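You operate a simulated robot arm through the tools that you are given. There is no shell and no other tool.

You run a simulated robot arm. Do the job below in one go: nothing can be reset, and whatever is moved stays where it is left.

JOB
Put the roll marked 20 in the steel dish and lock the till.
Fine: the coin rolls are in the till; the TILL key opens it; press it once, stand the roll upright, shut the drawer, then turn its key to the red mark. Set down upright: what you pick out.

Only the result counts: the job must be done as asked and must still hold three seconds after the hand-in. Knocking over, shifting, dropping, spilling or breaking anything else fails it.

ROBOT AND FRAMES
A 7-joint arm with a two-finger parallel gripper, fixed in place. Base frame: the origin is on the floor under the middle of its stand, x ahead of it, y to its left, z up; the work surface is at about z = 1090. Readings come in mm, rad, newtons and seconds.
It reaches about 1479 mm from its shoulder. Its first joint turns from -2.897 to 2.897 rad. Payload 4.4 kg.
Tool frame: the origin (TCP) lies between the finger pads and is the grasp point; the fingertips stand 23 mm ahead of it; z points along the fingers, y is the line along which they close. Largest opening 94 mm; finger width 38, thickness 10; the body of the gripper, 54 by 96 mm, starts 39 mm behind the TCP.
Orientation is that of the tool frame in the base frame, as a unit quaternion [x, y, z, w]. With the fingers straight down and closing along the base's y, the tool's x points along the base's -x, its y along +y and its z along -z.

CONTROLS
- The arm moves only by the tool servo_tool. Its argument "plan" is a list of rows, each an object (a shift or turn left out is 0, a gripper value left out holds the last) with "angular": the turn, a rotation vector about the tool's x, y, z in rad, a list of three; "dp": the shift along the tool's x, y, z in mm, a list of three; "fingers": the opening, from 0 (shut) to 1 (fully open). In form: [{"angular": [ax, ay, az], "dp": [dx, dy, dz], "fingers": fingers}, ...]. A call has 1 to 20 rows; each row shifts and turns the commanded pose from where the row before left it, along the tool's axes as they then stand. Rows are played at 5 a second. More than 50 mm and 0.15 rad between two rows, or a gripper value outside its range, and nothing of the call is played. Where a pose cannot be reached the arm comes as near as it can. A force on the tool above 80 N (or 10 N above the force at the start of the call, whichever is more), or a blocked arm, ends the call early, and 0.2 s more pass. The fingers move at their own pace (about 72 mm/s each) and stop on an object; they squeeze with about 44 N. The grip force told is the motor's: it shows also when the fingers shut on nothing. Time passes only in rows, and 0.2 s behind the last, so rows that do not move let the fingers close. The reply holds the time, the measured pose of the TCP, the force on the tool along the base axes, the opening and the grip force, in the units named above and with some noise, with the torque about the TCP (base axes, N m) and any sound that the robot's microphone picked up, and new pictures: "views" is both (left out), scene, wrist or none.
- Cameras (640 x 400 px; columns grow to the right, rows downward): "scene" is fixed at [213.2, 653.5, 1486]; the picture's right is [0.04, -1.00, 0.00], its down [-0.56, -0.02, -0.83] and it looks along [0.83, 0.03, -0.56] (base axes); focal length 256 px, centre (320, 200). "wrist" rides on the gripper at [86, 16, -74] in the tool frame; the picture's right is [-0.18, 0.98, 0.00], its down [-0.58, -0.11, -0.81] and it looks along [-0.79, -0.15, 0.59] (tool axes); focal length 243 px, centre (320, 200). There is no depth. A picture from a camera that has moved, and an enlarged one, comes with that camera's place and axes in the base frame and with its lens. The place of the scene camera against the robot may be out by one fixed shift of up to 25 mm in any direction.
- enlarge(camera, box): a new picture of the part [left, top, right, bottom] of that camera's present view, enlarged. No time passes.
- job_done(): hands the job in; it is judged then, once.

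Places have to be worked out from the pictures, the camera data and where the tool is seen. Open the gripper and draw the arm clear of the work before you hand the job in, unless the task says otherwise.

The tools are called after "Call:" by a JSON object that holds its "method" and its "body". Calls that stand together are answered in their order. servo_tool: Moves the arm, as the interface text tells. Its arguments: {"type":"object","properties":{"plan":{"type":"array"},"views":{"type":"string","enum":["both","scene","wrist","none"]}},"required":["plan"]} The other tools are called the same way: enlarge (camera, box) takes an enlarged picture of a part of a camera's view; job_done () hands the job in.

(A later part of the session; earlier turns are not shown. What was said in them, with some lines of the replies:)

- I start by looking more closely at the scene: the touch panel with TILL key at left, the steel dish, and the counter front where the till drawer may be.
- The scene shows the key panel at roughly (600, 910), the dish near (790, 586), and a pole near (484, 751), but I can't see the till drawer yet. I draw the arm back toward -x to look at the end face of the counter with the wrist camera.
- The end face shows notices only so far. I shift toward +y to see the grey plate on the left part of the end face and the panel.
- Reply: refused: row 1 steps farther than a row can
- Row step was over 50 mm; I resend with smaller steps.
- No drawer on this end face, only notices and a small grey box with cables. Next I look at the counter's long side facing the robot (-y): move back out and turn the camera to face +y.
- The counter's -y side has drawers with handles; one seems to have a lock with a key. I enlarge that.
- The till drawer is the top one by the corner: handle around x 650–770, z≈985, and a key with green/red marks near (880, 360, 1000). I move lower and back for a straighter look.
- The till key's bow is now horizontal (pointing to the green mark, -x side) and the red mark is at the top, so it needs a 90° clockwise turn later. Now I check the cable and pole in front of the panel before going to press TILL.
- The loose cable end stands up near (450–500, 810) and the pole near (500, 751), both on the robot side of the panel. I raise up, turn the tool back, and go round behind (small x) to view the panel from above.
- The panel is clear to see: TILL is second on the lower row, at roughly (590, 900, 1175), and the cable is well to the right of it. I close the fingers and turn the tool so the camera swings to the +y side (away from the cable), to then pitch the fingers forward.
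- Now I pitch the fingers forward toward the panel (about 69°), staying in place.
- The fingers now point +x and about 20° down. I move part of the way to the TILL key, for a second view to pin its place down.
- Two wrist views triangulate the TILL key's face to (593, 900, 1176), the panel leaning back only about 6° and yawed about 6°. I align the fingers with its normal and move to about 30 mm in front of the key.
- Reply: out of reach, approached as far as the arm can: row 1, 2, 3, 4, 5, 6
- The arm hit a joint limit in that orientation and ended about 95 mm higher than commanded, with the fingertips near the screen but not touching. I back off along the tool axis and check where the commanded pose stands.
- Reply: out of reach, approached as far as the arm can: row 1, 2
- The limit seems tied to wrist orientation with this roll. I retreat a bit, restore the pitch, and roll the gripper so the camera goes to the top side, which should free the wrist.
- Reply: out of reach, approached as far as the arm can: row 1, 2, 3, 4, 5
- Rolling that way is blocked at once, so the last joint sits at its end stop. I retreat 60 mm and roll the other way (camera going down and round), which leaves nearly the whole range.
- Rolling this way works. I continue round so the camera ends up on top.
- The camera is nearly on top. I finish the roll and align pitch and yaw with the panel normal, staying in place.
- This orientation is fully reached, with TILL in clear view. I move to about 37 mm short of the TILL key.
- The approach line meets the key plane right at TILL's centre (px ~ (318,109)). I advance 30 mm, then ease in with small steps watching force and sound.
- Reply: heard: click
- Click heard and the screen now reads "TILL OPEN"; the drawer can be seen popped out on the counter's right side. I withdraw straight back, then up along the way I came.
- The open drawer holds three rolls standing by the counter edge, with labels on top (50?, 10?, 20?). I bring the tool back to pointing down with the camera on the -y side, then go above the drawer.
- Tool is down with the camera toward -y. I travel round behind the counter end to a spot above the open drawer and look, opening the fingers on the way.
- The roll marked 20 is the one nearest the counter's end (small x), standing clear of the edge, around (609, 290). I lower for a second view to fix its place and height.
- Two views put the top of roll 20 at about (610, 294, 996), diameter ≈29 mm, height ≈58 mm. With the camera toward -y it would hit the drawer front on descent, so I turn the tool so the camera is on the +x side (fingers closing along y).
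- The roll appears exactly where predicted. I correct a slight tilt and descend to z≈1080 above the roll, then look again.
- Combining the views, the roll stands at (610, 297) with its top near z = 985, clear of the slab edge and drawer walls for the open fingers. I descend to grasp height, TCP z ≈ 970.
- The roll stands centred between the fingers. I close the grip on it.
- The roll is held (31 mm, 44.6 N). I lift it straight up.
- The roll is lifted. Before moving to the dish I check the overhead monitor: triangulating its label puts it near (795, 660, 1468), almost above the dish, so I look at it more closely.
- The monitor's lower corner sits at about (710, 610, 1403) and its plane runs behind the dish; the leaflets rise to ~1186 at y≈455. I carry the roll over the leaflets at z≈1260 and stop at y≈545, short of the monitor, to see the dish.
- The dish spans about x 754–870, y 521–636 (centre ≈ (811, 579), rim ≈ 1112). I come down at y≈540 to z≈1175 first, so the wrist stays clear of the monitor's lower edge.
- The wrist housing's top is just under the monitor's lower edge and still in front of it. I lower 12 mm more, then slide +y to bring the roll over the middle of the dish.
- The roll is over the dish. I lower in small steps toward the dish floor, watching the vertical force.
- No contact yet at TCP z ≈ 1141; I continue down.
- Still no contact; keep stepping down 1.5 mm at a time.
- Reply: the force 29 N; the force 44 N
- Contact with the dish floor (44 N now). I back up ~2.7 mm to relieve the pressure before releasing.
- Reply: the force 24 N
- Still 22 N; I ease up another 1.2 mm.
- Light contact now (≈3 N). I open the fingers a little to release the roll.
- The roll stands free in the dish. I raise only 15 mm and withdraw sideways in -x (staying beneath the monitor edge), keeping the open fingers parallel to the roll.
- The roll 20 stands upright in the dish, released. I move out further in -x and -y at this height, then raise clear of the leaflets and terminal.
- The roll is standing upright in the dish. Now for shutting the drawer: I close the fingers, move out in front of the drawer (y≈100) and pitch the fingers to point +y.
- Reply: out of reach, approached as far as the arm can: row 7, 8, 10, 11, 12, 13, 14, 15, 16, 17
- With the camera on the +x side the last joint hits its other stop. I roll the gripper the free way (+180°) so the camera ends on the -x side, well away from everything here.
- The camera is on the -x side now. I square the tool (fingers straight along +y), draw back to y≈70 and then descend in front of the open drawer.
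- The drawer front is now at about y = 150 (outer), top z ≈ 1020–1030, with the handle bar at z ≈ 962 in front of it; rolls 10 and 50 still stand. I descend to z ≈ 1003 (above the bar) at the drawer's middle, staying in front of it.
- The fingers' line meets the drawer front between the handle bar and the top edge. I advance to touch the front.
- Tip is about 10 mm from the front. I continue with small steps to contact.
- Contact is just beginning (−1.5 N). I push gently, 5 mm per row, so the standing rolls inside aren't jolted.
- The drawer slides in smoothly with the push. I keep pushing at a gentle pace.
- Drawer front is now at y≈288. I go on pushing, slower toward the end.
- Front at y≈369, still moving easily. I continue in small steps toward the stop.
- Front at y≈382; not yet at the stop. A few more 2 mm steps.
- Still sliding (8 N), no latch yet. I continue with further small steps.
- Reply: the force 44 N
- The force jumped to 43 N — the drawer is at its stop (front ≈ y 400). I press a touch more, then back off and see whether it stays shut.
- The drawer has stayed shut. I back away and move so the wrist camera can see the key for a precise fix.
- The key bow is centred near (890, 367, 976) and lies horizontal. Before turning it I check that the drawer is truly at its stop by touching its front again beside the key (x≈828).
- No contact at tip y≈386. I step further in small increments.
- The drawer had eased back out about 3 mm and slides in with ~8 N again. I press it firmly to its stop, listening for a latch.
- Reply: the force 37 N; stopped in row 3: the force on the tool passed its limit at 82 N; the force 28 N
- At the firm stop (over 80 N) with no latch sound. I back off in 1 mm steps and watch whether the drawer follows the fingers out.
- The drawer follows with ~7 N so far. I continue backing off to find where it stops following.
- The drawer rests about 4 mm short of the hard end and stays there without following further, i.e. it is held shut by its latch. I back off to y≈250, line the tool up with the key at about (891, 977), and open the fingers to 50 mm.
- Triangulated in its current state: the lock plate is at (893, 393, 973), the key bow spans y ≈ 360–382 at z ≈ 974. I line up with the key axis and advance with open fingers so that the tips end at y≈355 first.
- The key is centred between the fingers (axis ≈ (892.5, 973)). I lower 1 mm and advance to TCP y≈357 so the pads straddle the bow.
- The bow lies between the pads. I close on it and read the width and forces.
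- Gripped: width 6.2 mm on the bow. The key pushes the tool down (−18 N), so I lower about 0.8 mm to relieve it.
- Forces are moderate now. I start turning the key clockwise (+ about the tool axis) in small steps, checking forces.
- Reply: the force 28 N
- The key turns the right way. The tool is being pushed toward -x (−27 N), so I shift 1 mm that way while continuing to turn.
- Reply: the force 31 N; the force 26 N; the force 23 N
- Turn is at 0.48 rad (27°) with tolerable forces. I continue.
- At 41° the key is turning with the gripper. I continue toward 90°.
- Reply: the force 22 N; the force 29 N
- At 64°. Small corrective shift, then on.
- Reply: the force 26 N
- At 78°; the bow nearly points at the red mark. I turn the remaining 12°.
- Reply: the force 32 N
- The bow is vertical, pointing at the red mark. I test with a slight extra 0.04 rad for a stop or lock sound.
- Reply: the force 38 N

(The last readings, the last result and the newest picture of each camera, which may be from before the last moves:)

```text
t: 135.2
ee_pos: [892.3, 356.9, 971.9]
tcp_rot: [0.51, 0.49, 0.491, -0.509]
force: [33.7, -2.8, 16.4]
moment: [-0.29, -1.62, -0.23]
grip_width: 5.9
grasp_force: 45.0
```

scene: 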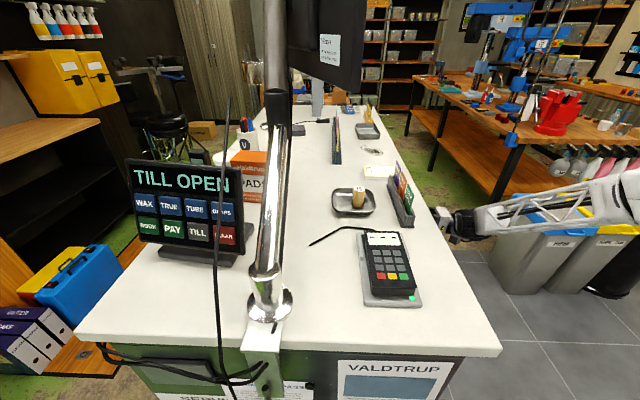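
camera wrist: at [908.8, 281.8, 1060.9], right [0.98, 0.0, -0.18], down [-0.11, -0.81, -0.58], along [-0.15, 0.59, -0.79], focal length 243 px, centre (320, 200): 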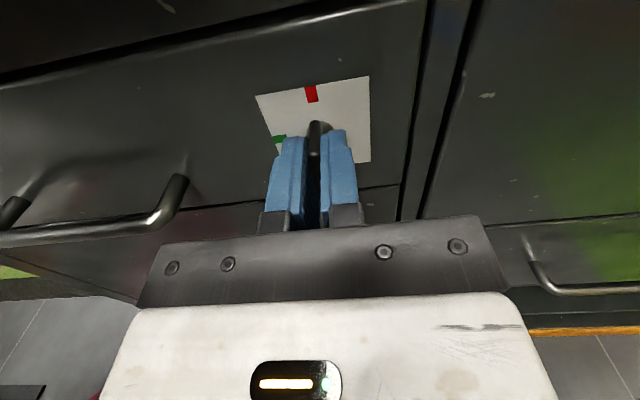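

A firm stop shows up right at the red mark (−1.6 N·m). I ease back 0.03 rad so it rests just against the stop, and then open the fingers.

Call:
{"method": "servo_tool", "body": {"plan": [{"angular": [0, 0, -0.03]}, {}], "views": "none"}}

Call:
{"method": "servo_tool", "body": {"plan": [{"fingers": 0.12}, {"fingers": 0.25}, {"fingers": 0.5}, {}, {}]}}

```text
t: 135.8
ee_pos: [892.2, 356.4, 973.4]
tcp_rot: [0.502, 0.498, 0.499, -0.501]
force: [35.0, -1.4, 18.6]
moment: [-0.55, -0.34, -0.32]
grip_width: 5.9
grasp_force: 44.4
```

```text
t: 137.0
ee_pos: [892.3, 357.5, 973.4]
tcp_rot: [0.503, 0.497, 0.498, -0.502]
force: [-0.1, 0.2, 0.5]
moment: [0.0, 0.0, 0.03]
grip_width: 47.0
grasp_force: 0.2
camera wrist: at [909.3, 282.0, 1060.3], right [0.98, 0.0, -0.19], down [-0.11, -0.81, -0.58], along [-0.15, 0.59, -0.79], focal length 243 px, centre (320, 200)
```

scene: 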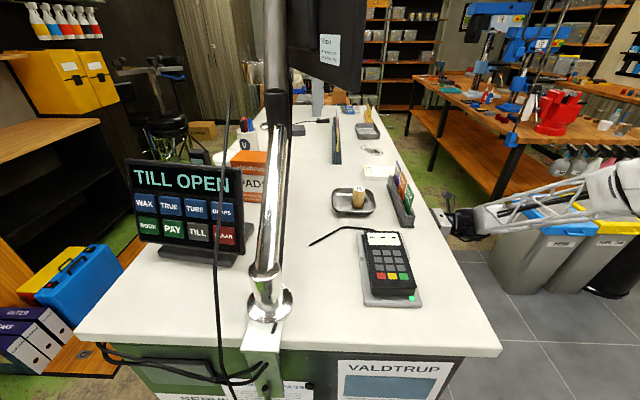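
wrist: 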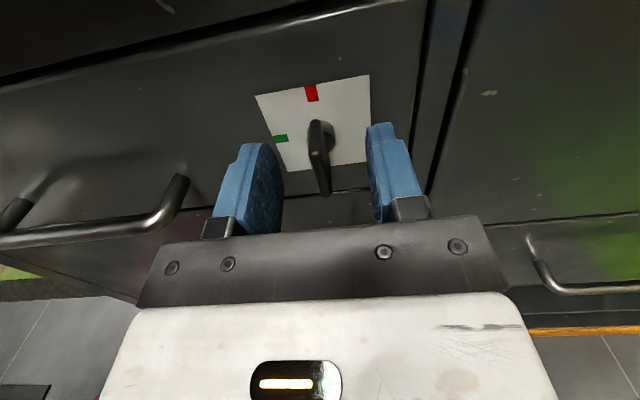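

Released; the key stays upright at the red mark. I withdraw straight back and look at the lock.

Call:
{"method": "servo_tool", "body": {"plan": [{"dp": [0, 0, -20]}, {"dp": [0, 0, -40]}, {"dp": [0, 0, -40]}, {"dp": [0, 0, -20]}, {}]}}

```text
t: 138.2
ee_pos: [892.6, 236.3, 971.4]
tcp_rot: [0.502, 0.498, 0.499, -0.501]
force: [-0.2, -0.1, -0.2]
moment: [-0.01, 0.01, 0.02]
grip_width: 46.9
grasp_force: 0.1
camera wrist: at [909.6, 162.2, 1059.5], right [0.98, 0.0, -0.19], down [-0.11, -0.81, -0.58], along [-0.15, 0.59, -0.79], focal length 243 px, centre (320, 200)
```

scene: 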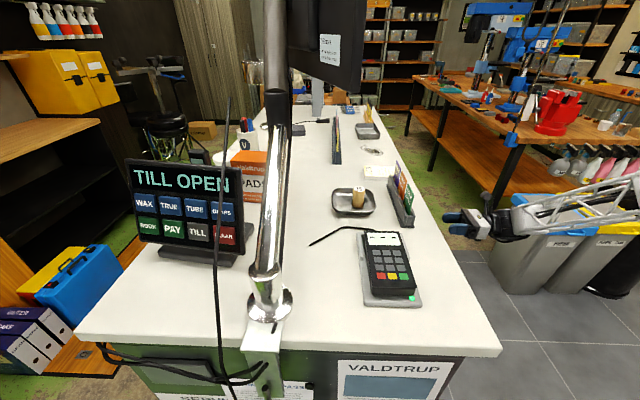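
wrist: 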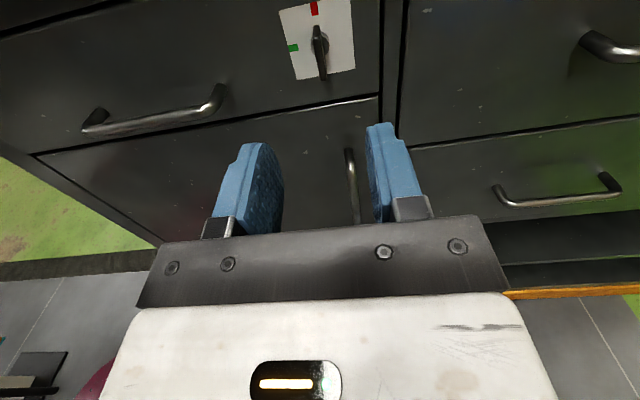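

Call:
{"method": "enlarge", "body": {"camera": "wrist", "box": [270, 0, 370, 100]}}

Call:
{"method": "enlarge", "body": {"camera": "scene", "box": [310, 160, 460, 300]}}

Call:
{"method": "enlarge", "body": {"camera": "wrist", "box": [0, 0, 640, 240]}}

```text
4.00 times, centred on (320, 50) of wrist
camera zoom: at [909.6, 162.2, 1059.5], right [0.98, 0.0, -0.19], down [-0.11, -0.81, -0.58], along [-0.15, 0.59, -0.79], focal length 970 px, centre (320, 800)
```

zoom: 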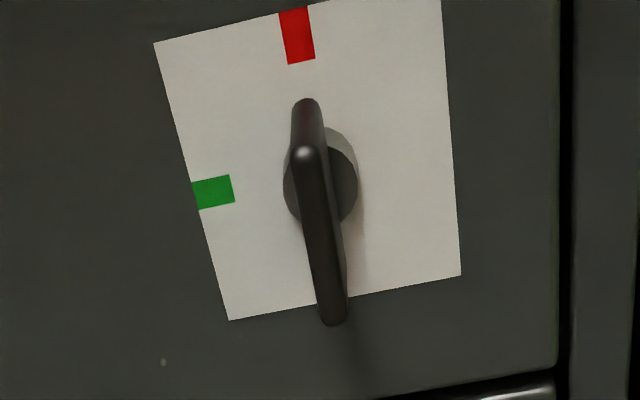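

```text
2.86 times, centred on (385, 230) of scene
camera zoom: at [213.2, 653.5, 1486.0], right [0.04, -1.0, 0.0], down [-0.56, -0.02, -0.83], along [0.83, 0.03, -0.56], focal length 731 px, centre (134, 114)
```

zoom: 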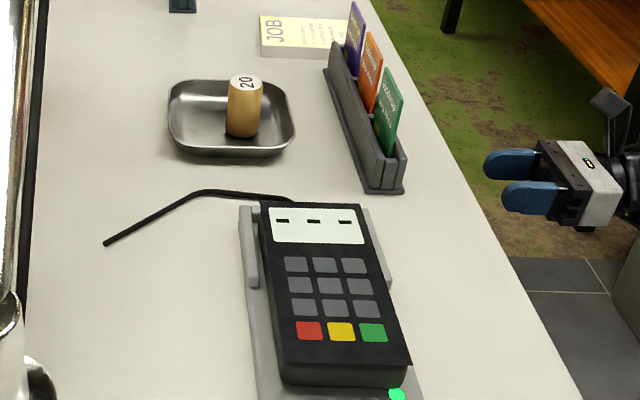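

```text
1.00 times, centred on (320, 120) of wrist (not enlarged: the box is as wide or as high as the picture)
camera zoom: at [909.6, 162.2, 1059.5], right [0.98, 0.0, -0.19], down [-0.11, -0.81, -0.58], along [-0.15, 0.59, -0.79], focal length 243 px, centre (320, 280)
```

zoom: 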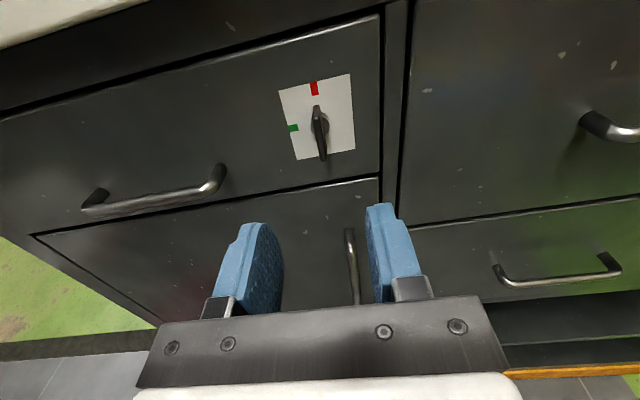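

The key bow points at the red mark, the drawer is flush and shut, and roll 20 stands upright in the steel dish with nothing else disturbed. I open the gripper and draw the arm back and up, clear of the work.

Call:
{"method": "servo_tool", "body": {"plan": [{"dp": [0, 0, -40], "fingers": 1}, {"dp": [0, 0, -40]}, {"dp": [0, 0, -30]}, {"dp": [40, 0, 0]}, {"dp": [45, 0, 0]}, {"dp": [45, 0, 0]}, {"dp": [45, 0, 0]}, {"dp": [40, 0, 0]}, {}, {}]}}

```text
t: 140.4
ee_pos: [894.8, 127.1, 1188.7]
tcp_rot: [-0.501, -0.499, -0.499, 0.502]
force: [0.5, 0.1, -0.8]
moment: [0.01, 0.01, -0.02]
grip_width: 94.2
grasp_force: 0.0
camera wrist: at [912.2, 52.3, 1275.4], right [0.98, 0.0, -0.19], down [-0.11, -0.81, -0.58], along [-0.15, 0.59, -0.79], focal length 243 px, centre (320, 200)
```

scene: 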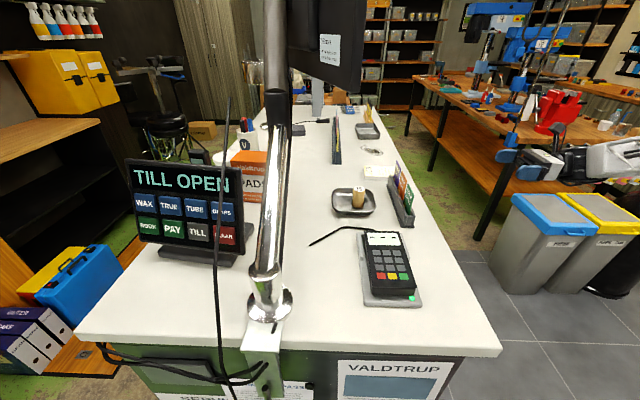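
wrist: 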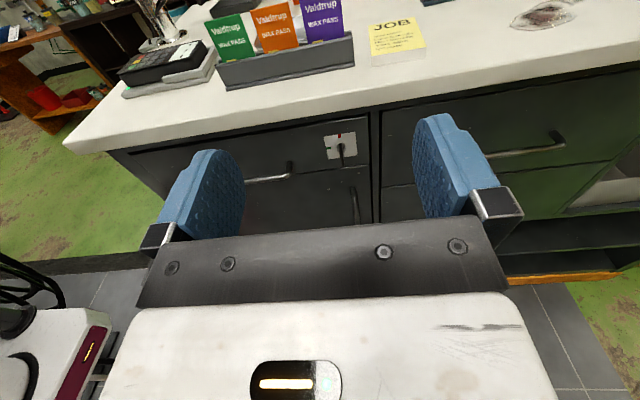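

The arm is clear. One last close look at the drawer and key before handing in.

Call:
{"method": "enlarge", "body": {"camera": "wrist", "box": [200, 80, 440, 220]}}

Call:
{"method": "enlarge", "body": {"camera": "scene", "box": [320, 170, 420, 230]}}

```text
2.67 times, centred on (320, 150) of wrist
camera zoom: at [912.2, 52.3, 1275.4], right [0.98, 0.0, -0.19], down [-0.11, -0.81, -0.58], along [-0.15, 0.59, -0.79], focal length 647 px, centre (320, 333)
```

zoom: 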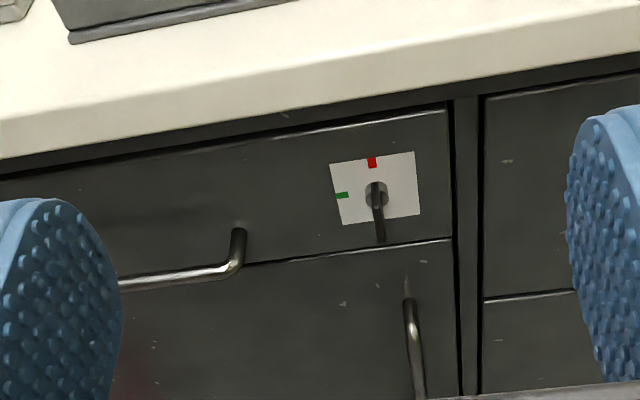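

```text
6.40 times, centred on (370, 200) of scene
camera zoom: at [213.2, 653.5, 1486.0], right [0.04, -1.0, 0.0], down [-0.56, -0.02, -0.83], along [0.83, 0.03, -0.56], focal length 1638 px, centre (0, 200)
```

zoom: 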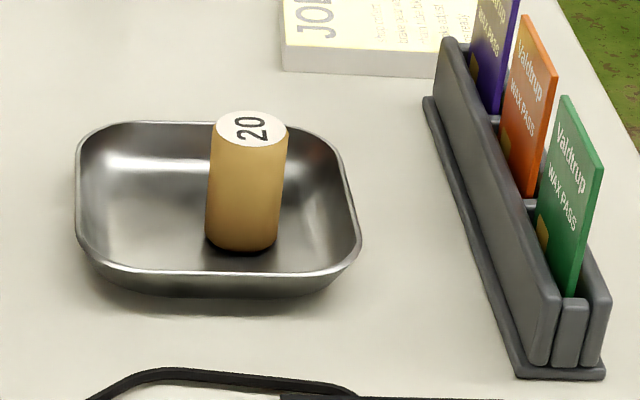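

Everything checks out: roll 20 stands upright in the steel dish, the drawer is shut flush, the key points to red, the gripper is open and the arm is clear. I hand the job in.

Call:
{"method": "job_done", "body": {}}

```text
The job is handed in.
```

The roll marked 20 is standing upright in the steel dish. The till drawer is shut, and its key is turned to the red mark.

- **Opening:** I pressed TILL once, a click sounded and the screen changed to "TILL OPEN". The screen still showed that at hand-in.
- **Roll:** I took the 20 out of the drawer and set it upright in the near dish. The rolls marked 10 and 50 were still standing when I last saw them, just before I pushed the drawer in. I couldn't see inside after it closed.
- **Drawer:** I pushed it in to its stop. It settled about 4 mm back out and held there, which I took to be its latch, though I heard no click. By the camera readings it sits where it did at the start, to within a few millimetres.
- **Lock:** I turned the key 90° clockwise until it met a firm stop at the red mark. I didn't pull on the drawer to test the lock.

The arm touched nothing else that I could see. The gripper was open and the arm clear before I handed in.
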